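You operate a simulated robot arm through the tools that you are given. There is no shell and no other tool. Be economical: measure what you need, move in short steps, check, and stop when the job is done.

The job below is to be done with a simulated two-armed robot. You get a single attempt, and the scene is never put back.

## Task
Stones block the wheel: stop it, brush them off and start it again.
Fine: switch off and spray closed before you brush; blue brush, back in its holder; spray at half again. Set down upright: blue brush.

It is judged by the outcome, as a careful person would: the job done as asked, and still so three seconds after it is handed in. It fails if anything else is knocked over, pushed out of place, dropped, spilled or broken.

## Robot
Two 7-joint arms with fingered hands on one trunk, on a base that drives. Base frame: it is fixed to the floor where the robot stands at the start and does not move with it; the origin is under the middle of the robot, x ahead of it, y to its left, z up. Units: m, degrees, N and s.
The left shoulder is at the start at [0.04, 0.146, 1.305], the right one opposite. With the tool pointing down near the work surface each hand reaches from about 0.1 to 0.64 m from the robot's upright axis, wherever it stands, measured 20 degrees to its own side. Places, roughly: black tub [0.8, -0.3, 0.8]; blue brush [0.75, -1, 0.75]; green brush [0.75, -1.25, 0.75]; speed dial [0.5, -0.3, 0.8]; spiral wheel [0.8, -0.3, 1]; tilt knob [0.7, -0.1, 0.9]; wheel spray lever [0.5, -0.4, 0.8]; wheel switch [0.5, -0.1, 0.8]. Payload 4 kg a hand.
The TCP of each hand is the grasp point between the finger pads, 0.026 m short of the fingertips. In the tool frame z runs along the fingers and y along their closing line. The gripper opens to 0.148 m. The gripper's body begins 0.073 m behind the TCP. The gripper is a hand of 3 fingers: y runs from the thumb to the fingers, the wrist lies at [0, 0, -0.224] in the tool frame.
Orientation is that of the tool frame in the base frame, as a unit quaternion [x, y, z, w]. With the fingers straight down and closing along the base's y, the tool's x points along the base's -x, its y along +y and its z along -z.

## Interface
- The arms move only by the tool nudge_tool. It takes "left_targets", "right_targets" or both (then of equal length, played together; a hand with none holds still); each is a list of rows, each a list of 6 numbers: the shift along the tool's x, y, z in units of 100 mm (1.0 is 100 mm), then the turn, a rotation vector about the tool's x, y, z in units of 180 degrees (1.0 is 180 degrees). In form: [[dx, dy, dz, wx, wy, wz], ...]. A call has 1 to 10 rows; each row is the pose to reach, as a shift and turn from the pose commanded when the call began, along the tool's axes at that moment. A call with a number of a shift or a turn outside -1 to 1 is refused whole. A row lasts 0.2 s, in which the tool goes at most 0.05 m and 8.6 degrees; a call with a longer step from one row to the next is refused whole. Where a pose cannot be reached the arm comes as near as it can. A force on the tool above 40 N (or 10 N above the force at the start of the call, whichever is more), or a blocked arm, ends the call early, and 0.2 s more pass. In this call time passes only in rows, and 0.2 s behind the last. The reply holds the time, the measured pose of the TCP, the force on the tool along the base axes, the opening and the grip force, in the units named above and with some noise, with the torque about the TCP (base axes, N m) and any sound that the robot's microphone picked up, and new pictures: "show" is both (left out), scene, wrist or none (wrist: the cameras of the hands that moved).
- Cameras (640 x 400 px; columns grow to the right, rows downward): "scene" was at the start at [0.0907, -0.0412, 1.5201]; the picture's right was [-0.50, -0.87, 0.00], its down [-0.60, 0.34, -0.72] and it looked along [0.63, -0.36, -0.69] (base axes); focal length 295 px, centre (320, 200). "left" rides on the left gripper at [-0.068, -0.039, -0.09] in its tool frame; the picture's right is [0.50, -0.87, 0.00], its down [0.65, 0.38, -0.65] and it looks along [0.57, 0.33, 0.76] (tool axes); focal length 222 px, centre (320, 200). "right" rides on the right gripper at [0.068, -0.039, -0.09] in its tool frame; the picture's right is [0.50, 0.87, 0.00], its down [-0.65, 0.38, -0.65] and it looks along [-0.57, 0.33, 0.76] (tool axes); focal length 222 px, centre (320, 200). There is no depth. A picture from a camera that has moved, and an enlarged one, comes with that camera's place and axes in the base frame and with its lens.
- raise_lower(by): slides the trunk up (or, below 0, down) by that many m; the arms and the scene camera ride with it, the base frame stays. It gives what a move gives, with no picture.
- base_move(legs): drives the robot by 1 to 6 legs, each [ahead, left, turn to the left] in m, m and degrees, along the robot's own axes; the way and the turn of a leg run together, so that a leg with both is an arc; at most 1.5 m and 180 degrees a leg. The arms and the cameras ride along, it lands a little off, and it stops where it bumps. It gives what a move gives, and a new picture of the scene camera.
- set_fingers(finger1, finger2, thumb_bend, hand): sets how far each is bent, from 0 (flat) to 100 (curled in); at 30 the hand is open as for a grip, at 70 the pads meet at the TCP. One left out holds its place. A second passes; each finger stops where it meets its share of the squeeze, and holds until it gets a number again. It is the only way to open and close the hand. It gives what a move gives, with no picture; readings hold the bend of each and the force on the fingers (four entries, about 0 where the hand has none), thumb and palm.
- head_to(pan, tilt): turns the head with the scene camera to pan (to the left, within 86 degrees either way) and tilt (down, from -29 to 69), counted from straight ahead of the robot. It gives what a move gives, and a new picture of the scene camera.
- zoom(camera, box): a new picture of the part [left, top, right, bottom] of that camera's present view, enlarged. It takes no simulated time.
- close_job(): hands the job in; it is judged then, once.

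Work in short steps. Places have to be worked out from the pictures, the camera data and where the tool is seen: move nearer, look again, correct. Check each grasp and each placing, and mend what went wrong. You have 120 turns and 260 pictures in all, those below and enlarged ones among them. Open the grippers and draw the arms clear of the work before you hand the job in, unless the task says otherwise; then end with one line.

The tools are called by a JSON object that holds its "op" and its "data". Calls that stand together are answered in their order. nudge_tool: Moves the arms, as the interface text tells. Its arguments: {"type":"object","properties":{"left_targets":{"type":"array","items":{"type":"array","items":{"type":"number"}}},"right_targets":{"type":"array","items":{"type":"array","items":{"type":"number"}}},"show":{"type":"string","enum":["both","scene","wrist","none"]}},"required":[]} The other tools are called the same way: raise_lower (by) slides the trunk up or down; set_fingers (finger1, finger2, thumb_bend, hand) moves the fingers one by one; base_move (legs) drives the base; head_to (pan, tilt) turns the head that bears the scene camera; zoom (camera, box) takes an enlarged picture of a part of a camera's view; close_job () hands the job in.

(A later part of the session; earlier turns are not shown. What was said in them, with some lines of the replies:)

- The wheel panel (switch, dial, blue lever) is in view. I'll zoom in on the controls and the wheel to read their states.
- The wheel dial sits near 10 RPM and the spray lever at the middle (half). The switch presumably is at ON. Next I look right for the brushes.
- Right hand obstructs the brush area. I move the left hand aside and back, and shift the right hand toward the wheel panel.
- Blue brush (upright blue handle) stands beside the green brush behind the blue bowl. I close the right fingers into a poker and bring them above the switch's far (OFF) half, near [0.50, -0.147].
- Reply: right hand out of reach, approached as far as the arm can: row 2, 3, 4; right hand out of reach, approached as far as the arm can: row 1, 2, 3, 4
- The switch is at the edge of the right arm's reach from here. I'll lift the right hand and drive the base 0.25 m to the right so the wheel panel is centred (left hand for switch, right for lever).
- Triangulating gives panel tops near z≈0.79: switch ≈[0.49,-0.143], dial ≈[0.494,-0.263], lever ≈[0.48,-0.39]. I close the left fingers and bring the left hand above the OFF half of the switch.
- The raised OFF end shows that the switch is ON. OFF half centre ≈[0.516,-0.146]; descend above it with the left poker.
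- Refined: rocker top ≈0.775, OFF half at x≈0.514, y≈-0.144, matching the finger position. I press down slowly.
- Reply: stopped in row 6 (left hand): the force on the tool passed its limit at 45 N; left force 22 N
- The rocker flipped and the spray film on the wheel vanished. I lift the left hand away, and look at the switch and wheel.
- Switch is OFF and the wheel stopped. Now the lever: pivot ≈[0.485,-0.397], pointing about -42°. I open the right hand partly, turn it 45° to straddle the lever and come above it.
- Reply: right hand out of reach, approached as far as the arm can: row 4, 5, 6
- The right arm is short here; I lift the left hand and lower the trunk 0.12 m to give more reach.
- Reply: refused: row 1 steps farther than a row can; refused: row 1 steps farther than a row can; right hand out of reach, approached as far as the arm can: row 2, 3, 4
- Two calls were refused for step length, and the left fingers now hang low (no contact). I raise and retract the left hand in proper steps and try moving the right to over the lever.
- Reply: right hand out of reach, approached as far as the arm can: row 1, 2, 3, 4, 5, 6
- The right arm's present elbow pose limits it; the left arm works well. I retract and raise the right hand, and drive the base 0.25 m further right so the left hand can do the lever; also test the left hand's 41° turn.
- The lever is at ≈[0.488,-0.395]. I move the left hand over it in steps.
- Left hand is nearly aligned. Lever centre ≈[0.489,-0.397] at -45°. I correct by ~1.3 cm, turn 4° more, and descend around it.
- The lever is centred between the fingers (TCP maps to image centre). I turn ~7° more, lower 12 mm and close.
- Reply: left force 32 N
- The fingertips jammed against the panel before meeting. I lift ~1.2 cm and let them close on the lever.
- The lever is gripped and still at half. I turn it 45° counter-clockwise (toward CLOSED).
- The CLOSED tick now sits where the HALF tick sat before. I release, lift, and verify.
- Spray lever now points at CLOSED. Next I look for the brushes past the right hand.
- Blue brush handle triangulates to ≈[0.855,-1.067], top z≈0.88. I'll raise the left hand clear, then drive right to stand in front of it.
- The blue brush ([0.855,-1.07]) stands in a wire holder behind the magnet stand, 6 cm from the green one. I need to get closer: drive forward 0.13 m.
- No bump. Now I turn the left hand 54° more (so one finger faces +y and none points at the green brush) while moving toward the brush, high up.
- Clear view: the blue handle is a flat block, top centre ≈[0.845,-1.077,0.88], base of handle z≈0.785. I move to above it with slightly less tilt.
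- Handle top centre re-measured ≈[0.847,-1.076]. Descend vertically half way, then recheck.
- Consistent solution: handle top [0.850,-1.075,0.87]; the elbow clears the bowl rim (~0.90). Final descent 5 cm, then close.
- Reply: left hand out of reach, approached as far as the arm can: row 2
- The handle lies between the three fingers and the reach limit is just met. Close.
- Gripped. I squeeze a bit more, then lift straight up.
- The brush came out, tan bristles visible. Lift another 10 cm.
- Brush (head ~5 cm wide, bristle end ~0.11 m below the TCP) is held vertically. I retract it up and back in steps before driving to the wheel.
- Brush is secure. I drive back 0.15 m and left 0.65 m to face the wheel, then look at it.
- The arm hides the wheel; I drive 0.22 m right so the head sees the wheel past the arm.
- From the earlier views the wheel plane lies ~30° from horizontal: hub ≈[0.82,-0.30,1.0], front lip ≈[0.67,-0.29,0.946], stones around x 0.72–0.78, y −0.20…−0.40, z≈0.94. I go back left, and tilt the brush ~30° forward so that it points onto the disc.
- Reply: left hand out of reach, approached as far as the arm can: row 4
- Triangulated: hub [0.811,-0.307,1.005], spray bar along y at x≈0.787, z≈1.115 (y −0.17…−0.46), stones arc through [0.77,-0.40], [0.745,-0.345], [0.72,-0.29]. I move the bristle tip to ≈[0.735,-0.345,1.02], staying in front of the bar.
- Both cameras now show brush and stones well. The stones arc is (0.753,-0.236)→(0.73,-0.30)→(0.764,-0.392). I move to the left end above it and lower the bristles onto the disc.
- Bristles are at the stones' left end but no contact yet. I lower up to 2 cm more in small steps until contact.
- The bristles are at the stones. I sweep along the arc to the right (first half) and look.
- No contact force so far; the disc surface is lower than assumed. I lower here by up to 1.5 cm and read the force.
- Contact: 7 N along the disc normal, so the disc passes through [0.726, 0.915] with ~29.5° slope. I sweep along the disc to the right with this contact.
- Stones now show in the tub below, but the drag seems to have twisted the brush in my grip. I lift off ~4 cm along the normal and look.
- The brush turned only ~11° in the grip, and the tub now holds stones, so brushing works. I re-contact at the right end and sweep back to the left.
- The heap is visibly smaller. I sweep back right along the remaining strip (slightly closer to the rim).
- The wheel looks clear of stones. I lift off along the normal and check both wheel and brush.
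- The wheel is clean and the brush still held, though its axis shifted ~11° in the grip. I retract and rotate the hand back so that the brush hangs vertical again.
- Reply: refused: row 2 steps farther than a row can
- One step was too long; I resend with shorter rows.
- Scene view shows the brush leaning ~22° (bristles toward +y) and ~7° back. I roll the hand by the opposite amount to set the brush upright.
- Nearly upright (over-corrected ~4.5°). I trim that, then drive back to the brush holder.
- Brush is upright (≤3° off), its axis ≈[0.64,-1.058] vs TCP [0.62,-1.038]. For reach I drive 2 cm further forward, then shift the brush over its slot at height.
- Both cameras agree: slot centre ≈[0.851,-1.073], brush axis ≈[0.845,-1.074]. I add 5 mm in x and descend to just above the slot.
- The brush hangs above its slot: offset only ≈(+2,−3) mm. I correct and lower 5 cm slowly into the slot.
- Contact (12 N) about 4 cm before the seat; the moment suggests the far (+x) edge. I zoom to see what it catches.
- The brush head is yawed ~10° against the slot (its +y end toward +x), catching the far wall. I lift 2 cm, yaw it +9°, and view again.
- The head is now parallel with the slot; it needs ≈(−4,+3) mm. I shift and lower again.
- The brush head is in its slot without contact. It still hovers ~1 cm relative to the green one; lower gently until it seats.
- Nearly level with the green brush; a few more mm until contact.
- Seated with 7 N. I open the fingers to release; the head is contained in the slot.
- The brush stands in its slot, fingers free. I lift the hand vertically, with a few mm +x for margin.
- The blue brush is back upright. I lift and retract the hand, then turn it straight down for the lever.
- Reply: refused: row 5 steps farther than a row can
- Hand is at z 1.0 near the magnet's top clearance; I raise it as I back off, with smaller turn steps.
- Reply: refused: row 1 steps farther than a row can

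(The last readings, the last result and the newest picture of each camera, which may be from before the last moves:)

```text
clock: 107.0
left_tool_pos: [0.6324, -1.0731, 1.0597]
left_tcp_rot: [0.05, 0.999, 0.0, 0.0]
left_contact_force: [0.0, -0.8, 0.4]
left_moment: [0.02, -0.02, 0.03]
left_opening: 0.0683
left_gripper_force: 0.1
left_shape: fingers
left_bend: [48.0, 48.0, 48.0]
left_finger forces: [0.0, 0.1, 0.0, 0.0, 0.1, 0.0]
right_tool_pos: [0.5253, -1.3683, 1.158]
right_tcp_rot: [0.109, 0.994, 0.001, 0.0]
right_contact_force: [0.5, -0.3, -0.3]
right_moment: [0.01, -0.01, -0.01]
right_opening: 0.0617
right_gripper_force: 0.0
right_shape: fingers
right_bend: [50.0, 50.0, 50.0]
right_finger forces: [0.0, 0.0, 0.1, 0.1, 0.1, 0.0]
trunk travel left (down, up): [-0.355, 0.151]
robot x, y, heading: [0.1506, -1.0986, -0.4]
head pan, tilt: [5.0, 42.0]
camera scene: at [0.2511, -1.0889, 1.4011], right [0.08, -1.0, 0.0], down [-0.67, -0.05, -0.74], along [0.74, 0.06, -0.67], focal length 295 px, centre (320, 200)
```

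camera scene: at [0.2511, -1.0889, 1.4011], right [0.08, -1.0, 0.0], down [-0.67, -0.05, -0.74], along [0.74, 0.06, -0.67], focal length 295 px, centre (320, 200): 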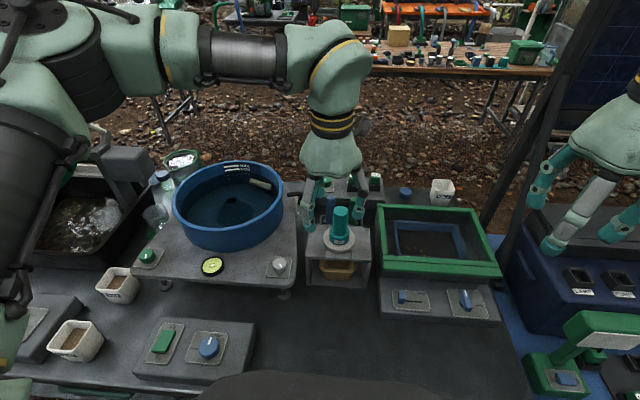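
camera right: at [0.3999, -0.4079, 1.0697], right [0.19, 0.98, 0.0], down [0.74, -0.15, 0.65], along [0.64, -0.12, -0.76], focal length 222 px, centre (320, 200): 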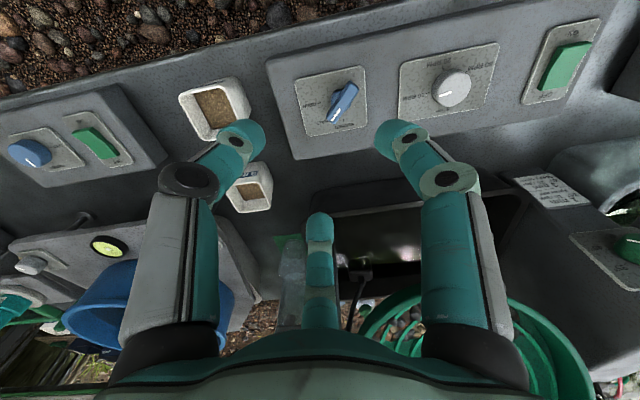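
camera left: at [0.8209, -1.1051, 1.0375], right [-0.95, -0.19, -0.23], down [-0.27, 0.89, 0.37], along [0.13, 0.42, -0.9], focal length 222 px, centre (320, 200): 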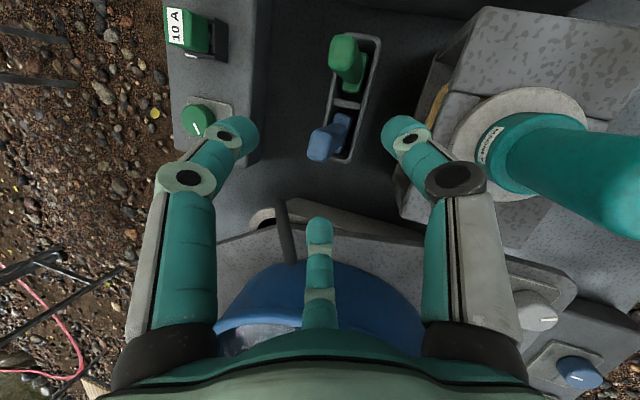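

{"op": "nudge_tool", "data": {"left_targets": [[0.4, 0.1, -0.2, 0, 0, 0], [0.8, 0.3, -0.4, 0, 0, 0], [1, 0.5, -0.4, 0, 0, 0]], "show": "none"}}

{"op": "base_move", "data": {"legs": [[-0.15, 0, 0], [0, 0.6, 0.4]]}}

{"op": "head_to", "data": {"pan": -5, "tilt": 60}}

```text
clock: 107.8
left_tool_pos: [0.536, -1.0134, 1.0987]
left_tcp_rot: [0.052, 0.999, 0.0, 0.0]
left_contact_force: [0.0, 0.0, 0.6]
left_moment: [-0.03, 0.0, -0.01]
left_opening: 0.0685
left_gripper_force: 0.3
left_shape: fingers
left_bend: [48.0, 48.0, 48.0]
left_finger forces: [0.1, 0.1, 0.1, 0.1, 0.1, 0.0]
right_tool_pos: [0.5239, -1.3678, 1.1569]
right_tcp_rot: [0.109, 0.994, -0.001, 0.0]
right_contact_force: [-0.2, 0.5, -0.3]
right_moment: [-0.03, 0.03, -0.01]
right_opening: 0.0618
right_gripper_force: 0.1
right_shape: fingers
right_bend: [50.0, 50.0, 50.0]
right_finger forces: [0.0, 0.0, 0.0, 0.1, 0.0, 0.1]
trunk travel left (down, up): [-0.355, 0.151]
robot x, y, heading: [0.1502, -1.0972, -0.3]
head pan, tilt: [5.0, 42.0]
```

```text
clock: 112.1
left_tool_pos: [0.3877, -0.409, 1.0982]
left_tcp_rot: [0.048, 0.999, 0.0, 0.0]
left_contact_force: [-0.1, -0.7, -0.6]
left_moment: [0.04, 0.01, 0.03]
left_opening: 0.0682
left_gripper_force: 0.0
left_shape: fingers
left_bend: [48.0, 48.0, 48.0]
left_finger forces: [0.0, 0.1, 0.0, 0.0, 0.1, 0.1]
right_tool_pos: [0.3779, -0.7636, 1.1576]
right_tcp_rot: [0.105, 0.994, 0.001, 0.0]
right_contact_force: [0.0, 0.2, -0.3]
right_moment: [0.0, -0.01, 0.0]
right_opening: 0.0617
right_gripper_force: 0.2
right_shape: fingers
right_bend: [50.0, 50.0, 50.0]
right_finger forces: [0.0, 0.0, 0.0, 0.0, 0.0, 0.0]
trunk travel left (down, up): [-0.355, 0.151]
robot x, y, heading: [-0.0007, -0.4931, -0.0]
head pan, tilt: [5.0, 42.0]
camera scene: at [0.1024, -0.4851, 1.4011], right [0.09, -1.0, 0.0], down [-0.67, -0.06, -0.74], along [0.74, 0.07, -0.67], focal length 295 px, centre (320, 200)
```

scene: 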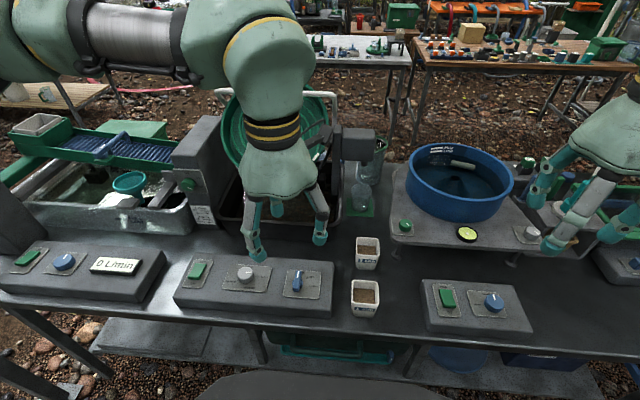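

```text
clock: 113.0
left_tool_pos: [0.3883, -0.4085, 1.0977]
left_tcp_rot: [0.048, 0.999, -0.001, 0.0]
left_contact_force: [-0.5, 0.6, 0.7]
left_moment: [0.03, -0.06, -0.02]
left_opening: 0.0685
left_gripper_force: 0.1
left_shape: fingers
left_bend: [48.0, 48.0, 48.0]
left_finger forces: [0.1, 0.0, 0.0, 0.0, 0.0, 0.0]
right_tool_pos: [0.3783, -0.7628, 1.1574]
right_tcp_rot: [0.105, 0.994, 0.001, 0.0]
right_contact_force: [0.0, -0.1, -0.1]
right_moment: [0.01, 0.04, 0.03]
right_opening: 0.0616
right_gripper_force: 0.0
right_shape: fingers
right_bend: [50.0, 50.0, 50.0]
right_finger forces: [0.1, 0.0, 0.0, 0.0, 0.0, 0.0]
trunk travel left (down, up): [-0.355, 0.151]
robot x, y, heading: [0.0012, -0.492, 0.0]
head pan, tilt: [-5.0, 60.0]
camera scene: at [0.0855, -0.497, 1.3773], right [-0.09, -1.0, 0.0], down [-0.86, 0.07, -0.5], along [0.5, -0.04, -0.87], focal length 295 px, centre (320, 200)
```

scene: 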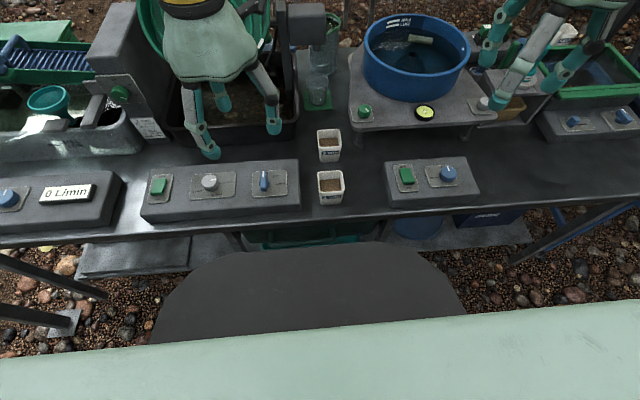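

Now the lever: I go above its known pose [0.491,-0.396] and down to z≈0.91.

{"op": "nudge_tool", "data": {"left_targets": [[-0.3, 0.07, 0.3, 0, 0, 0], [-0.6, 0.14, 0.6, 0, 0, 0], [-0.9, 0.2, 0.9, 0, 0, 0], [-1, 0.227, 1, 0, 0, 0]], "show": "none"}}

{"op": "nudge_tool", "data": {"left_targets": [[-0.02, 0, 0.45, 0, 0, 0], [-0.02, 0, 0.9, 0, 0, 0]], "show": "wrist"}}

```text
clock: 114.0
left_tool_pos: [0.4891, -0.3953, 0.9961]
left_tcp_rot: [0.048, 0.999, 0.0, -0.001]
left_contact_force: [0.0, -0.5, -0.6]
left_moment: [0.0, -0.01, -0.03]
left_opening: 0.0684
left_gripper_force: 0.0
left_shape: fingers
left_bend: [48.0, 48.0, 48.0]
left_finger forces: [0.0, 0.0, 0.1, 0.0, 0.1, 0.1]
right_tool_pos: [0.3786, -0.7618, 1.1571]
right_tcp_rot: [0.105, 0.994, 0.001, 0.0]
right_contact_force: [0.5, 0.0, 0.5]
right_moment: [0.04, -0.04, -0.01]
right_opening: 0.0618
right_gripper_force: 0.1
right_shape: fingers
right_bend: [50.0, 50.0, 50.0]
right_finger forces: [0.1, 0.0, 0.0, 0.0, 0.0, 0.0]
trunk travel left (down, up): [-0.355, 0.151]
robot x, y, heading: [0.0029, -0.4898, -0.2]
head pan, tilt: [-5.0, 60.0]
```

```text
clock: 114.5
left_tool_pos: [0.4923, -0.3959, 0.9071]
left_tcp_rot: [0.048, 0.999, 0.0, 0.0]
left_contact_force: [-0.3, 0.0, -0.3]
left_moment: [0.0, 0.02, -0.01]
left_opening: 0.0686
left_gripper_force: 0.1
left_shape: fingers
left_bend: [48.0, 48.0, 48.0]
left_finger forces: [0.0, 0.1, 0.0, 0.0, 0.0, 0.1]
right_tool_pos: [0.3785, -0.763, 1.1566]
right_tcp_rot: [0.106, 0.994, 0.001, 0.0]
right_contact_force: [0.5, 0.0, 0.9]
right_moment: [-0.01, -0.01, -0.05]
right_opening: 0.0618
right_gripper_force: 0.1
right_shape: fingers
right_bend: [50.0, 50.0, 50.0]
right_finger forces: [0.0, 0.0, 0.0, 0.1, 0.1, 0.0]
trunk travel left (down, up): [-0.355, 0.151]
robot x, y, heading: [0.0031, -0.4898, -0.1]
head pan, tilt: [-5.0, 60.0]
camera left: at [0.5549, -0.4412, 0.9963], right [-0.58, -0.81, 0.0], down [-0.62, 0.44, 0.65], along [-0.53, 0.38, -0.76], focal length 222 px, centre (320, 200)
```

left: 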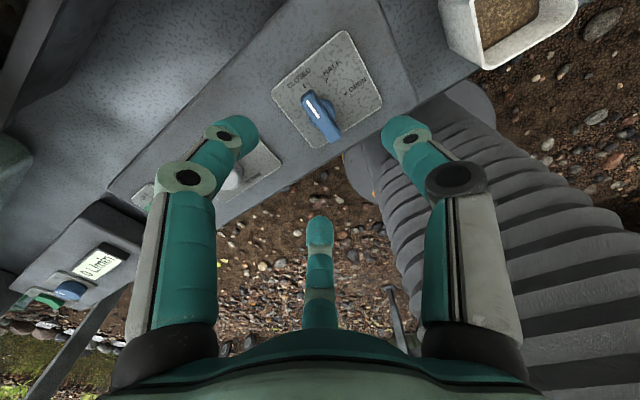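

Pose matches the earlier release. I descend to z≈0.811 and close on the lever.

{"op": "nudge_tool", "data": {"left_targets": [[0, 0, 0.4, 0, 0, 0], [0, 0, 0.75, 0, 0, 0], [0, 0, 0.96, 0, 0, 0]], "show": "none"}}

{"op": "set_fingers", "data": {"hand": "left", "finger1": 70, "finger2": 70, "thumb_bend": 70}}

{"op": "zoom", "data": {"camera": "left", "box": [200, 50, 440, 250]}}

```text
clock: 115.3
left_tool_pos: [0.491, -0.396, 0.8107]
left_tcp_rot: [0.049, 0.999, 0.0, 0.0]
left_contact_force: [0.1, -0.9, 0.0]
left_moment: [0.0, -0.02, -0.03]
left_opening: 0.0684
left_gripper_force: 0.0
left_shape: fingers
left_bend: [48.0, 48.0, 48.0]
left_finger forces: [0.1, 0.0, 0.0, 0.1, 0.0, 0.1]
right_tool_pos: [0.3779, -0.7625, 1.1569]
right_tcp_rot: [0.105, 0.994, 0.0, 0.001]
right_contact_force: [0.0, -0.2, -0.2]
right_moment: [0.02, 0.02, 0.0]
right_opening: 0.0617
right_gripper_force: 0.1
right_shape: fingers
right_bend: [50.0, 50.0, 50.0]
right_finger forces: [0.1, 0.0, 0.0, 0.1, 0.0, 0.0]
trunk travel left (down, up): [-0.355, 0.151]
robot x, y, heading: [-0.0001, -0.4909, -0.1]
head pan, tilt: [-5.0, 60.0]
```

```text
clock: 116.3
left_tool_pos: [0.4907, -0.3943, 0.8114]
left_tcp_rot: [0.048, 0.999, 0.001, 0.0]
left_contact_force: [2.2, 3.3, -0.4]
left_moment: [0.02, -0.07, 0.02]
left_opening: 0.0149
left_gripper_force: 8.6
left_shape: fingers
left_bend: [64.0, 65.0, 68.0]
left_finger forces: [4.8, 3.9, 0.1, 0.1, 8.7, 0.0]
right_tool_pos: [0.3775, -0.7618, 1.1577]
right_tcp_rot: [0.106, 0.994, 0.001, 0.0]
right_contact_force: [0.0, 0.6, 0.3]
right_moment: [-0.01, 0.01, -0.03]
right_opening: 0.0616
right_gripper_force: 0.1
right_shape: fingers
right_bend: [50.0, 50.0, 50.0]
right_finger forces: [0.0, 0.0, 0.0, 0.1, 0.0, 0.1]
trunk travel left (down, up): [-0.355, 0.151]
robot x, y, heading: [-0.0017, -0.4907, 0.2]
head pan, tilt: [-5.0, 60.0]
```

```text
2.00 times, centred on (320, 150) of left
camera zoom: at [0.5555, -0.4412, 0.9015], right [-0.58, -0.81, 0.0], down [-0.62, 0.44, 0.65], along [-0.53, 0.38, -0.76], focal length 444 px, centre (320, 300)
```

zoom: 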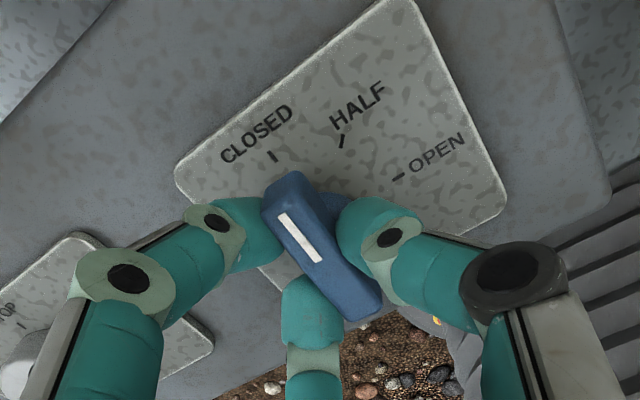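

The lever is gripped at CLOSED. I turn 45° clockwise to HALF.

{"op": "nudge_tool", "data": {"left_targets": [[0, 0, 0, 0, 0, 0.045], [0, 0, 0, 0, 0, 0.09], [0, 0, 0, 0, 0, 0.135], [0, 0, 0, 0, 0, 0.18], [0, 0, 0, 0, 0, 0.22], [0, 0, 0, 0, 0, 0.25]], "show": "none"}}

{"op": "zoom", "data": {"camera": "left", "box": [200, 50, 440, 250]}}

```text
clock: 117.8
left_tool_pos: [0.4921, -0.3961, 0.8116]
left_tcp_rot: [0.428, 0.904, -0.001, 0.0]
left_contact_force: [3.0, -0.7, -3.4]
left_moment: [-0.05, -0.07, 0.03]
left_opening: 0.0142
left_gripper_force: 7.8
left_shape: fingers
left_bend: [65.0, 65.0, 67.0]
left_finger forces: [4.0, 3.6, 0.0, 0.1, 7.7, 0.0]
right_tool_pos: [0.3791, -0.7624, 1.1585]
right_tcp_rot: [0.105, 0.994, 0.001, 0.0]
right_contact_force: [-0.4, -0.1, -0.1]
right_moment: [0.0, -0.02, 0.01]
right_opening: 0.0616
right_gripper_force: 0.0
right_shape: fingers
right_bend: [50.0, 50.0, 50.0]
right_finger forces: [0.0, 0.0, 0.0, 0.0, 0.1, 0.2]
trunk travel left (down, up): [-0.355, 0.151]
robot x, y, heading: [-0.0005, -0.491, -0.3]
head pan, tilt: [-5.0, 60.0]
```

```text
2.00 times, centred on (320, 150) of left
camera zoom: at [0.5051, -0.4735, 0.9018], right [-0.99, -0.16, 0.0], down [-0.12, 0.75, 0.65], along [-0.11, 0.64, -0.76], focal length 444 px, centre (320, 300)
```

zoom: 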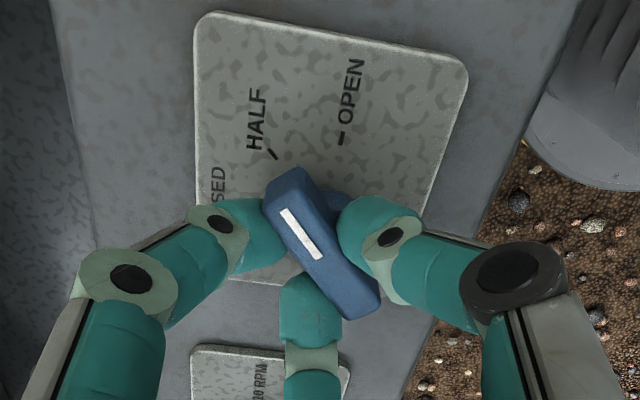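

Same picture as the original half position. I release, lift and verify.

{"op": "set_fingers", "data": {"hand": "left", "finger1": 50, "finger2": 50, "thumb_bend": 50}}

{"op": "nudge_tool", "data": {"left_targets": [[0, 0, -0.4, 0, 0, 0], [0, 0, -0.8, 0, 0, 0], [0, 0, -1, 0, 0, 0]], "show": "scene"}}

{"op": "zoom", "data": {"camera": "left", "box": [200, 0, 440, 150]}}

```text
clock: 118.8
left_tool_pos: [0.4918, -0.3945, 0.8126]
left_tcp_rot: [0.427, 0.904, 0.0, -0.001]
left_contact_force: [0.8, 0.0, 0.5]
left_moment: [0.01, 0.0, 0.01]
left_opening: 0.0617
left_gripper_force: 0.0
left_shape: fingers
left_bend: [50.0, 50.0, 50.0]
left_finger forces: [0.0, 0.1, 0.0, 0.0, 0.0, 0.1]
right_tool_pos: [0.3788, -0.7619, 1.1578]
right_tcp_rot: [0.105, 0.994, 0.0, 0.0]
right_contact_force: [-0.3, -0.3, -0.8]
right_moment: [0.03, 0.0, 0.0]
right_opening: 0.0621
right_gripper_force: 0.0
right_shape: fingers
right_bend: [50.0, 50.0, 50.0]
right_finger forces: [0.0, 0.0, 0.1, 0.1, 0.0, 0.0]
trunk travel left (down, up): [-0.355, 0.151]
robot x, y, heading: [0.0009, -0.4938, -0.1]
head pan, tilt: [-5.0, 60.0]
```

```text
clock: 119.5
left_tool_pos: [0.4921, -0.3956, 0.9132]
left_tcp_rot: [0.427, 0.904, 0.0, 0.0]
left_contact_force: [0.1, -0.2, 0.2]
left_moment: [0.0, 0.0, 0.02]
left_opening: 0.0617
left_gripper_force: 0.0
left_shape: fingers
left_bend: [50.0, 50.0, 50.0]
left_finger forces: [0.0, 0.0, 0.0, 0.0, 0.0, 0.0]
right_tool_pos: [0.3783, -0.7631, 1.1578]
right_tcp_rot: [0.106, 0.994, 0.001, 0.0]
right_contact_force: [0.8, -1.7, 0.0]
right_moment: [0.0, -0.02, 0.03]
right_opening: 0.0617
right_gripper_force: 0.0
right_shape: fingers
right_bend: [50.0, 50.0, 50.0]
right_finger forces: [0.1, 0.0, 0.0, 0.0, 0.0, 0.1]
trunk travel left (down, up): [-0.355, 0.151]
robot x, y, heading: [-0.0046, -0.4905, -0.1]
head pan, tilt: [-5.0, 60.0]
camera scene: at [0.0855, -0.4974, 1.3773], right [-0.09, -1.0, 0.0], down [-0.86, 0.07, -0.5], along [0.5, -0.04, -0.87], focal length 295 px, centre (320, 200)
```

scene: 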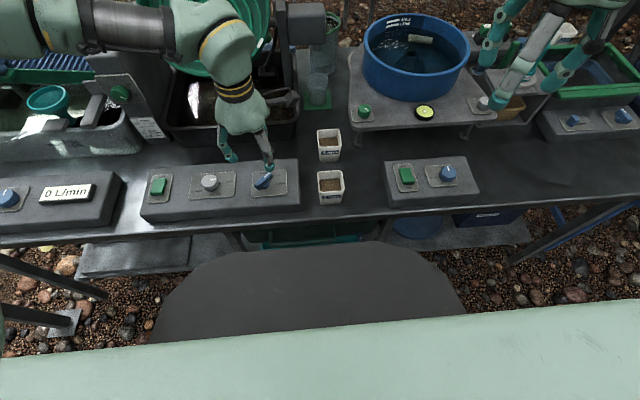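

```text
2.67 times, centred on (320, 75) of left
camera zoom: at [0.5044, -0.473, 1.0028], right [-0.99, -0.17, 0.0], down [-0.12, 0.75, 0.65], along [-0.11, 0.64, -0.76], focal length 592 px, centre (320, 533)
```

zoom: 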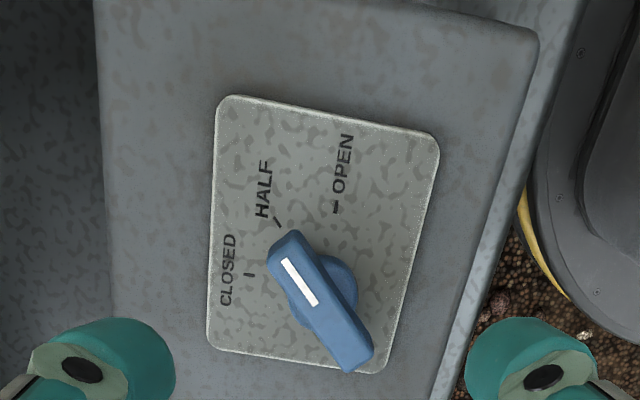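

Lever shows HALF. I close the left fingers to a poker and drive 0.25 m left, bringing it over the switch's ON half.

{"op": "set_fingers", "data": {"hand": "left", "finger1": 70, "finger2": 70, "thumb_bend": 70}}

{"op": "base_move", "data": {"legs": [[0, 0.25, 0]]}}

{"op": "head_to", "data": {"pan": 0, "tilt": 58}}

{"op": "zoom", "data": {"camera": "scene", "box": [200, 110, 360, 230]}}

{"op": "zoom", "data": {"camera": "left", "box": [200, 50, 440, 250]}}

```text
clock: 120.5
left_tool_pos: [0.4925, -0.395, 0.9132]
left_tcp_rot: [0.426, 0.905, 0.0, 0.001]
left_contact_force: [1.0, -0.5, -0.2]
left_moment: [0.03, -0.02, 0.0]
left_opening: 0.0
left_gripper_force: 0.1
left_shape: fingers
left_bend: [69.0, 69.0, 70.0]
left_finger forces: [0.0, 0.1, 0.0, 0.1, 0.1, 0.0]
right_tool_pos: [0.3789, -0.7625, 1.1583]
right_tcp_rot: [0.105, 0.994, 0.001, 0.0]
right_contact_force: [-0.3, 1.0, -0.7]
right_moment: [0.0, -0.02, -0.01]
right_opening: 0.0618
right_gripper_force: 0.1
right_shape: fingers
right_bend: [50.0, 50.0, 50.0]
right_finger forces: [0.0, 0.1, 0.0, 0.0, 0.0, 0.0]
trunk travel left (down, up): [-0.355, 0.151]
robot x, y, heading: [-0.0005, -0.4932, -0.1]
head pan, tilt: [-5.0, 60.0]
```

```text
clock: 122.4
left_tool_pos: [0.4916, -0.1467, 0.9118]
left_tcp_rot: [0.428, 0.904, -0.001, 0.0]
left_contact_force: [0.6, 0.3, 0.0]
left_moment: [0.02, 0.01, 0.0]
left_opening: 0.0003
left_gripper_force: 0.1
left_shape: fingers
left_bend: [69.0, 69.0, 70.0]
left_finger forces: [0.0, 0.0, 0.0, 0.0, 0.0, 0.0]
right_tool_pos: [0.3783, -0.5138, 1.1583]
right_tcp_rot: [0.107, 0.994, 0.002, 0.0]
right_contact_force: [-0.6, -0.7, 0.0]
right_moment: [0.01, 0.01, 0.01]
right_opening: 0.062
right_gripper_force: 0.1
right_shape: fingers
right_bend: [50.0, 50.0, 50.0]
right_finger forces: [0.1, 0.0, 0.0, 0.0, 0.0, 0.0]
trunk travel left (down, up): [-0.355, 0.151]
robot x, y, heading: [-0.0, -0.2441, -0.1]
head pan, tilt: [-5.0, 60.0]
camera scene: at [0.0855, -0.2479, 1.3773], right [-0.09, -1.0, 0.0], down [-0.86, 0.08, -0.5], along [0.5, -0.04, -0.87], focal length 295 px, centre (320, 200)
```

scene: 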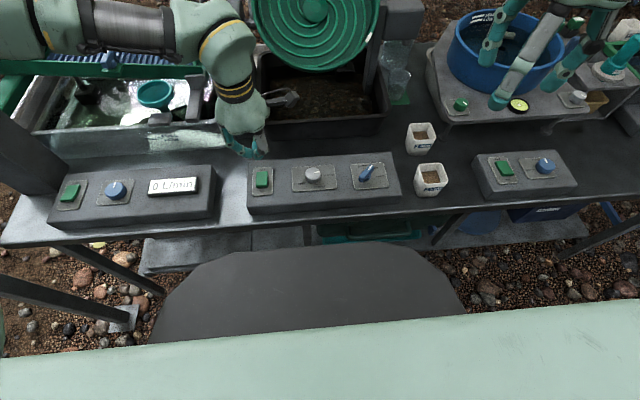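

```text
clock: 123.0
left_tool_pos: [0.492, -0.1452, 0.9129]
left_tcp_rot: [0.428, 0.904, 0.0, 0.0]
left_contact_force: [0.5, 0.4, 0.3]
left_moment: [0.0, 0.0, 0.0]
left_opening: 0.0004
left_gripper_force: 0.0
left_shape: fingers
left_bend: [69.0, 69.0, 70.0]
left_finger forces: [0.0, 0.0, 0.0, 0.0, 0.1, 0.0]
right_tool_pos: [0.378, -0.5117, 1.1582]
right_tcp_rot: [0.107, 0.994, 0.001, 0.0]
right_contact_force: [-0.5, 0.6, 0.0]
right_moment: [-0.02, 0.0, -0.04]
right_opening: 0.0617
right_gripper_force: 0.0
right_shape: fingers
right_bend: [50.0, 50.0, 50.0]
right_finger forces: [0.0, 0.0, 0.0, 0.0, 0.1, 0.1]
trunk travel left (down, up): [-0.355, 0.151]
robot x, y, heading: [0.0031, -0.2403, -0.2]
head pan, tilt: [0.0, 58.0]
camera scene: at [0.088, -0.2404, 1.3796], right [0.0, -1.0, 0.0], down [-0.85, 0.0, -0.53], along [0.53, 0.0, -0.85], focal length 295 px, centre (320, 200)
```

scene: 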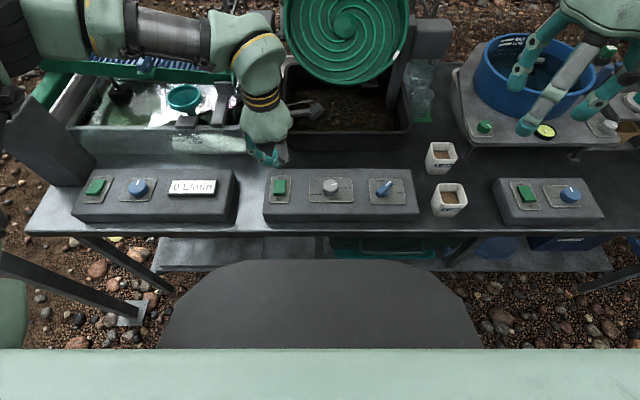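

```text
3.33 times, centred on (280, 170) of scene
camera zoom: at [0.088, -0.2404, 1.3796], right [0.0, -1.0, 0.0], down [-0.85, 0.0, -0.53], along [0.53, 0.0, -0.85], focal length 984 px, centre (453, 300)
```

zoom: 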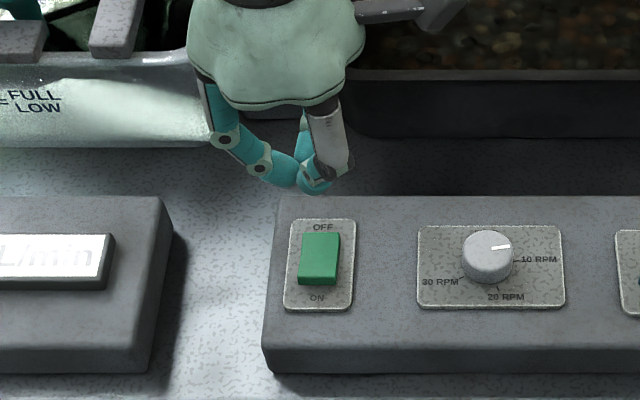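

```text
2.00 times, centred on (320, 150) of left
camera zoom: at [0.5045, -0.2231, 1.0025], right [-0.99, -0.16, 0.0], down [-0.12, 0.75, 0.65], along [-0.11, 0.64, -0.76], focal length 444 px, centre (320, 300)
```

zoom: 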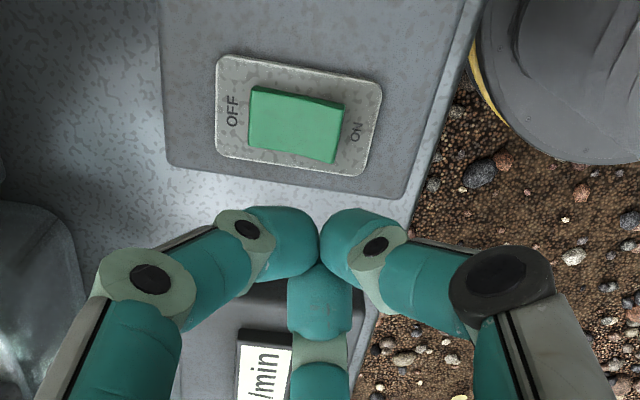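

ON end is raised as expected, ON half ≈[0.489,-0.145], right under the fingertips. I descend and press.

{"op": "nudge_tool", "data": {"left_targets": [[0.02, -0.023, 0.4, 0, 0, 0], [0.02, -0.023, 0.7, 0, 0, 0], [0.02, -0.023, 0.85, 0, 0, 0], [0.02, -0.023, 0.95, 0, 0, 0], [0.02, -0.023, 1.0, 0, 0, 0]], "show": "none"}}

{"op": "nudge_tool", "data": {"left_targets": [[0, 0, 0.05, 0, 0, 0], [0, 0, 0.1, 0, 0, 0], [0, 0, 0.15, 0, 0, 0], [0, 0, 0.2, 0, 0, 0]], "show": "none"}}

{"op": "zoom", "data": {"camera": "scene", "box": [200, 0, 440, 230]}}

```text
clock: 124.2
left_tool_pos: [0.4885, -0.1453, 0.8108]
left_tcp_rot: [0.428, 0.904, 0.0, -0.001]
left_contact_force: [0.3, -0.3, 0.0]
left_moment: [-0.03, 0.02, 0.0]
left_opening: 0.0001
left_gripper_force: 0.0
left_shape: fingers
left_bend: [69.0, 69.0, 70.0]
left_finger forces: [0.0, 0.0, 0.0, 0.0, 0.1, 0.0]
right_tool_pos: [0.3782, -0.5122, 1.1573]
right_tcp_rot: [0.107, 0.994, 0.001, 0.001]
right_contact_force: [-0.5, -0.7, 0.4]
right_moment: [0.0, 0.02, -0.02]
right_opening: 0.0617
right_gripper_force: 0.0
right_shape: fingers
right_bend: [50.0, 50.0, 50.0]
right_finger forces: [0.0, 0.0, 0.0, 0.0, 0.0, 0.1]
trunk travel left (down, up): [-0.355, 0.151]
robot x, y, heading: [-0.0002, -0.2404, -0.2]
head pan, tilt: [0.0, 58.0]
```

```text
clock: 125.1
left_tool_pos: [0.4911, -0.147, 0.8047]
left_tcp_rot: [0.426, 0.905, -0.001, 0.005]
left_contact_force: [-8.1, 3.8, 27.0]
left_moment: [0.09, 0.27, 0.0]
left_opening: 0.0
left_gripper_force: 17.3
left_shape: fingers
left_bend: [71.0, 71.0, 70.0]
left_finger forces: [8.0, 15.1, 0.1, 0.1, 11.3, 0.0]
right_tool_pos: [0.3743, -0.5126, 1.1587]
right_tcp_rot: [0.107, 0.994, 0.002, 0.001]
right_contact_force: [0.4, -0.3, -0.3]
right_moment: [0.0, 0.05, -0.01]
right_opening: 0.0613
right_gripper_force: 0.0
right_shape: fingers
right_bend: [50.0, 50.0, 50.0]
right_finger forces: [0.0, 0.1, 0.0, 0.0, 0.0, 0.0]
trunk travel left (down, up): [-0.355, 0.151]
robot x, y, heading: [0.0021, -0.2418, 0.0]
head pan, tilt: [0.0, 58.0]
stopped in row 4 (left hand): the force on the tool passed its limit at 43 N (the readings are from after the stop); the commanded pose is now the measured one
```

```text
1.74 times, centred on (320, 115) of scene
camera zoom: at [0.0856, -0.2407, 1.3799], right [0.0, -1.0, 0.0], down [-0.85, 0.0, -0.53], along [0.53, 0.0, -0.85], focal length 514 px, centre (320, 348)
```

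zoom: 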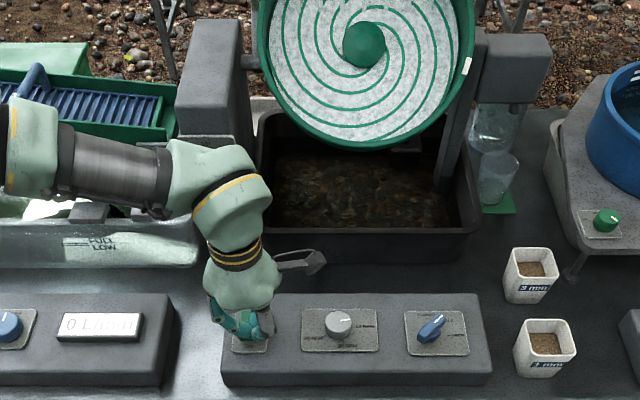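

The spray film is back and the wheel clear. I lift the left hand, retract and check the switch, lever, dial, and that the wheel turns.

{"op": "nudge_tool", "data": {"left_targets": [[0, 0, -0.4, 0, 0, 0], [0, 0, -0.8, 0, 0, 0], [0.1, -0.1, -1, 0, 0, 0], [0.4, -0.2, -1, 0, 0, 0], [0.7, -0.3, -1, 0, 0, 0], [1, -0.3, -1, 0, 0, 0]], "show": "scene"}}

{"op": "nudge_tool", "data": {"left_targets": [[0.2, -0.2, -0.3, 0, 0, 0], [0.4, -0.3, -0.6, 0, 0, 0], [0.6, -0.4, -0.9, 0, 0, 0]], "show": "scene"}}

{"op": "zoom", "data": {"camera": "scene", "box": [240, 150, 440, 230]}}

```text
clock: 126.5
left_tool_pos: [0.4032, -0.0875, 0.902]
left_tcp_rot: [0.428, 0.904, -0.001, 0.004]
left_contact_force: [-0.6, 0.2, -0.9]
left_moment: [0.01, -0.03, 0.02]
left_opening: 0.0
left_gripper_force: 0.1
left_shape: fingers
left_bend: [70.0, 70.0, 70.0]
left_finger forces: [0.1, 0.0, 0.1, 0.1, 0.0, 0.0]
right_tool_pos: [0.3773, -0.5109, 1.1582]
right_tcp_rot: [0.107, 0.994, 0.001, 0.0]
right_contact_force: [0.2, 0.8, 1.1]
right_moment: [0.0, -0.01, -0.02]
right_opening: 0.0619
right_gripper_force: 0.1
right_shape: fingers
right_bend: [50.0, 50.0, 50.0]
right_finger forces: [0.0, 0.0, 0.0, 0.0, 0.0, 0.1]
trunk travel left (down, up): [-0.355, 0.151]
robot x, y, heading: [0.001, -0.2408, -0.1]
head pan, tilt: [0.0, 58.0]
camera scene: at [0.0875, -0.2396, 1.3797], right [0.0, -1.0, 0.0], down [-0.85, 0.0, -0.53], along [0.53, 0.0, -0.85], focal length 295 px, centre (320, 200)
```

scene: 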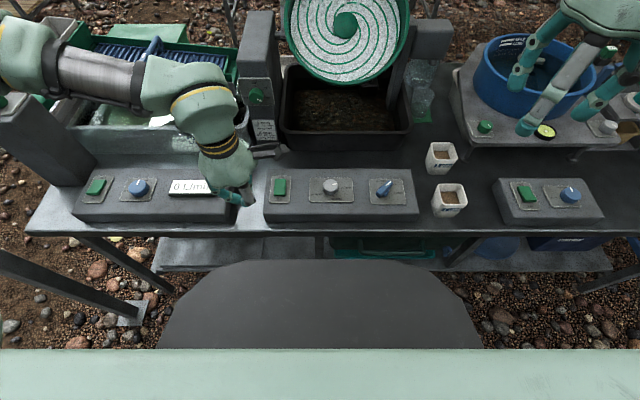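

```text
clock: 127.3
left_tool_pos: [0.3332, -0.0651, 0.9919]
left_tcp_rot: [0.427, 0.904, 0.001, 0.004]
left_contact_force: [0.5, 0.1, 0.1]
left_moment: [-0.01, 0.0, -0.01]
left_opening: 0.0001
left_gripper_force: 0.0
left_shape: fingers
left_bend: [70.0, 70.0, 70.0]
left_finger forces: [0.1, 0.1, 0.0, 0.0, 0.0, 0.0]
right_tool_pos: [0.3761, -0.512, 1.1585]
right_tcp_rot: [0.107, 0.994, 0.001, 0.0]
right_contact_force: [-0.3, -0.8, -0.5]
right_moment: [-0.01, -0.04, 0.03]
right_opening: 0.0619
right_gripper_force: 0.2
right_shape: fingers
right_bend: [50.0, 50.0, 50.0]
right_finger forces: [0.0, 0.0, 0.0, 0.0, 0.0, 0.0]
trunk travel left (down, up): [-0.355, 0.151]
robot x, y, heading: [0.0024, -0.2408, 0.1]
head pan, tilt: [0.0, 58.0]
camera scene: at [0.0873, -0.2406, 1.3797], right [0.0, -1.0, 0.0], down [-0.85, 0.0, -0.53], along [0.53, 0.0, -0.85], focal length 295 px, centre (320, 200)
```

scene: 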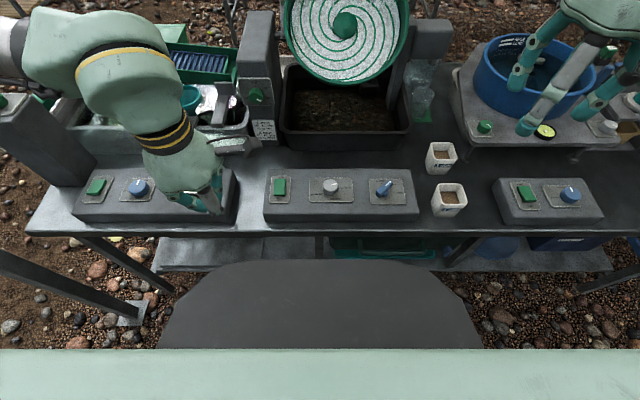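

```text
3.20 times, centred on (340, 190) of scene
camera zoom: at [0.0873, -0.2406, 1.3797], right [0.0, -1.0, 0.0], down [-0.85, 0.0, -0.53], along [0.53, 0.0, -0.85], focal length 945 px, centre (256, 232)
```

zoom: 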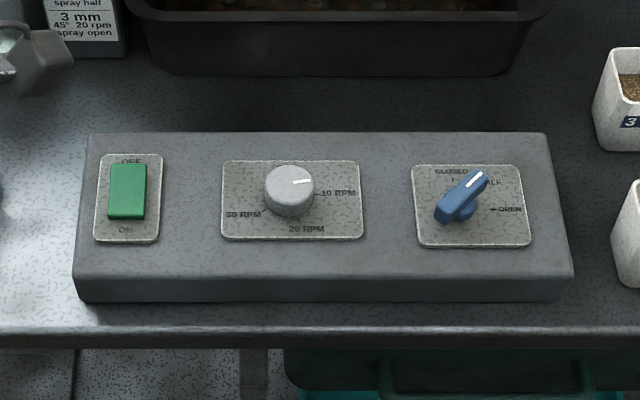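

The switch is ON, dial at 10 RPM, lever at HALF and the wheel turns. I open both hands, and take a last look at the brush.

{"op": "set_fingers", "data": {"hand": "left", "finger1": 30, "finger2": 30, "thumb_bend": 30}}

{"op": "set_fingers", "data": {"hand": "right", "finger1": 30, "finger2": 30, "thumb_bend": 30}}

{"op": "nudge_tool", "data": {"left_targets": [[0.2, -0.2, -0.35, 0, 0, 0], [0.4, -0.3, -0.7, 0, 0, 0], [0.5, -0.4, -1, 0, 0, 0]], "show": "none"}}

{"op": "head_to", "data": {"pan": -40, "tilt": 35}}

{"op": "zoom", "data": {"camera": "scene", "box": [160, 60, 480, 260]}}

```text
clock: 128.3
left_tool_pos: [0.335, -0.0667, 0.9908]
left_tcp_rot: [0.426, 0.904, 0.0, 0.004]
left_contact_force: [-0.9, -0.2, 0.4]
left_moment: [-0.02, 0.0, 0.02]
left_opening: 0.1266
left_gripper_force: 0.1
left_shape: fingers
left_bend: [30.0, 30.0, 30.0]
left_finger forces: [0.0, 0.0, 0.0, 0.1, 0.0, 0.0]
right_tool_pos: [0.3772, -0.5126, 1.1579]
right_tcp_rot: [0.108, 0.994, 0.001, 0.0]
right_contact_force: [0.3, -0.6, -0.8]
right_moment: [0.01, 0.0, -0.02]
right_opening: 0.0619
right_gripper_force: 0.0
right_shape: fingers
right_bend: [50.0, 50.0, 50.0]
right_finger forces: [0.0, 0.1, 0.1, 0.0, 0.0, 0.0]
trunk travel left (down, up): [-0.355, 0.151]
robot x, y, heading: [0.0025, -0.239, -0.0]
head pan, tilt: [0.0, 58.0]
```

```text
clock: 129.3
left_tool_pos: [0.3345, -0.0658, 0.9922]
left_tcp_rot: [0.427, 0.904, 0.0, 0.004]
left_contact_force: [0.2, -0.4, 0.3]
left_moment: [-0.02, 0.02, 0.01]
left_opening: 0.1264
left_gripper_force: 0.0
left_shape: fingers
left_bend: [30.0, 30.0, 30.0]
left_finger forces: [0.0, 0.1, 0.1, 0.0, 0.1, 0.0]
right_tool_pos: [0.3784, -0.5129, 1.1582]
right_tcp_rot: [0.107, 0.994, 0.001, 0.0]
right_contact_force: [-0.4, 0.1, 0.1]
right_moment: [-0.03, 0.0, 0.0]
right_opening: 0.1263
right_gripper_force: 0.0
right_shape: fingers
right_bend: [30.0, 30.0, 30.0]
right_finger forces: [0.0, 0.0, 0.1, 0.0, 0.0, 0.1]
trunk travel left (down, up): [-0.355, 0.151]
robot x, y, heading: [-0.0032, -0.2405, -0.3]
head pan, tilt: [0.0, 58.0]
```

```text
clock: 130.1
left_tool_pos: [0.2756, -0.0531, 1.0924]
left_tcp_rot: [0.427, 0.904, -0.001, 0.003]
left_contact_force: [0.3, 0.2, 0.7]
left_moment: [0.04, -0.01, 0.0]
left_opening: 0.1266
left_gripper_force: 0.2
left_shape: fingers
left_bend: [30.0, 30.0, 30.0]
left_finger forces: [0.0, 0.0, 0.0, 0.0, 0.1, 0.0]
left hand out of reach, approached as far as the arm can: row 2, 3
right_tool_pos: [0.3768, -0.5123, 1.1587]
right_tcp_rot: [0.107, 0.994, 0.002, 0.0]
right_contact_force: [0.1, -0.5, -0.3]
right_moment: [0.01, -0.01, 0.01]
right_opening: 0.1266
right_gripper_force: 0.2
right_shape: fingers
right_bend: [30.0, 30.0, 30.0]
right_finger forces: [0.0, 0.0, 0.0, 0.1, 0.0, 0.0]
trunk travel left (down, up): [-0.355, 0.151]
robot x, y, heading: [0.0018, -0.239, -0.2]
head pan, tilt: [0.0, 58.0]
```

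```text
clock: 131.1
left_tool_pos: [0.2752, -0.0532, 1.0924]
left_tcp_rot: [0.427, 0.904, 0.0, 0.003]
left_contact_force: [0.3, 0.0, -0.1]
left_moment: [-0.03, 0.0, -0.03]
left_opening: 0.1267
left_gripper_force: 0.0
left_shape: fingers
left_bend: [30.0, 30.0, 30.0]
left_finger forces: [0.1, 0.0, 0.0, 0.1, 0.0, 0.1]
right_tool_pos: [0.3763, -0.5117, 1.1573]
right_tcp_rot: [0.108, 0.994, 0.001, 0.0]
right_contact_force: [-0.2, -0.3, -0.1]
right_moment: [0.03, -0.02, 0.01]
right_opening: 0.1265
right_gripper_force: 0.0
right_shape: fingers
right_bend: [30.0, 30.0, 30.0]
right_finger forces: [0.0, 0.0, 0.0, 0.1, 0.1, 0.0]
trunk travel left (down, up): [-0.355, 0.151]
robot x, y, heading: [-0.003, -0.2441, -0.2]
head pan, tilt: [-40.0, 35.0]
camera scene: at [0.0865, -0.2973, 1.4115], right [-0.64, -0.77, 0.0], down [-0.44, 0.37, -0.82], along [0.63, -0.53, -0.57], focal length 295 px, centre (320, 200)
```

scene: 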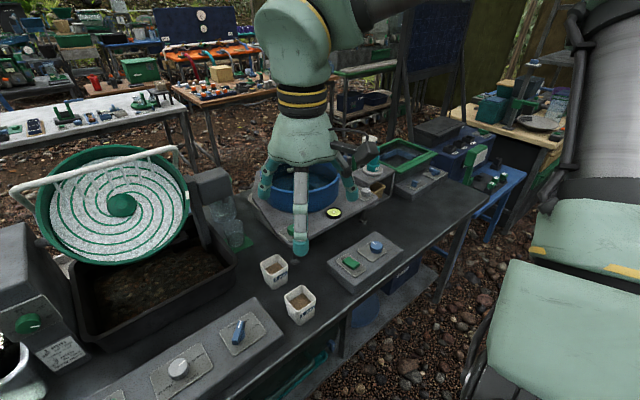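

```text
2.00 times, centred on (320, 160) of scene
camera zoom: at [0.0865, -0.2973, 1.4115], right [-0.64, -0.77, 0.0], down [-0.44, 0.37, -0.82], along [0.63, -0.53, -0.57], focal length 590 px, centre (320, 280)
```

zoom: 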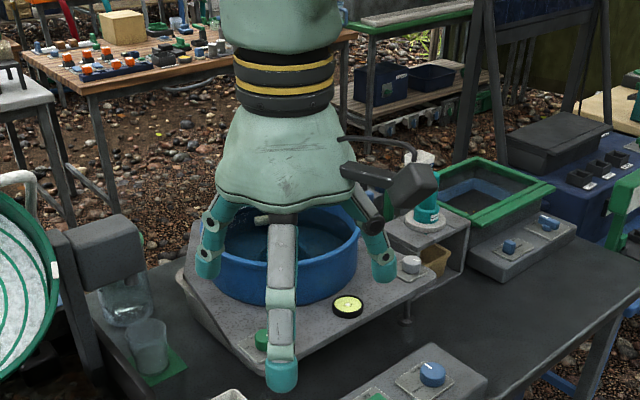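

The wheel runs clean with spray, the tag has turned, and nothing else is disturbed. The brush is hidden behind the right hand here, but it was upright in its holder when I released it. I hand in.

{"op": "close_job", "data": {}}

```text
The job is handed in.
```

The job is handed in: the stones are brushed off and the wheel is running again at 10 RPM, with the switch on and the spray at half. I switched it off and closed the spray before brushing. The blue brush was upright in its holder when I let go of it; the right hand hid it in my final view, so I could not confirm that again at hand-in.
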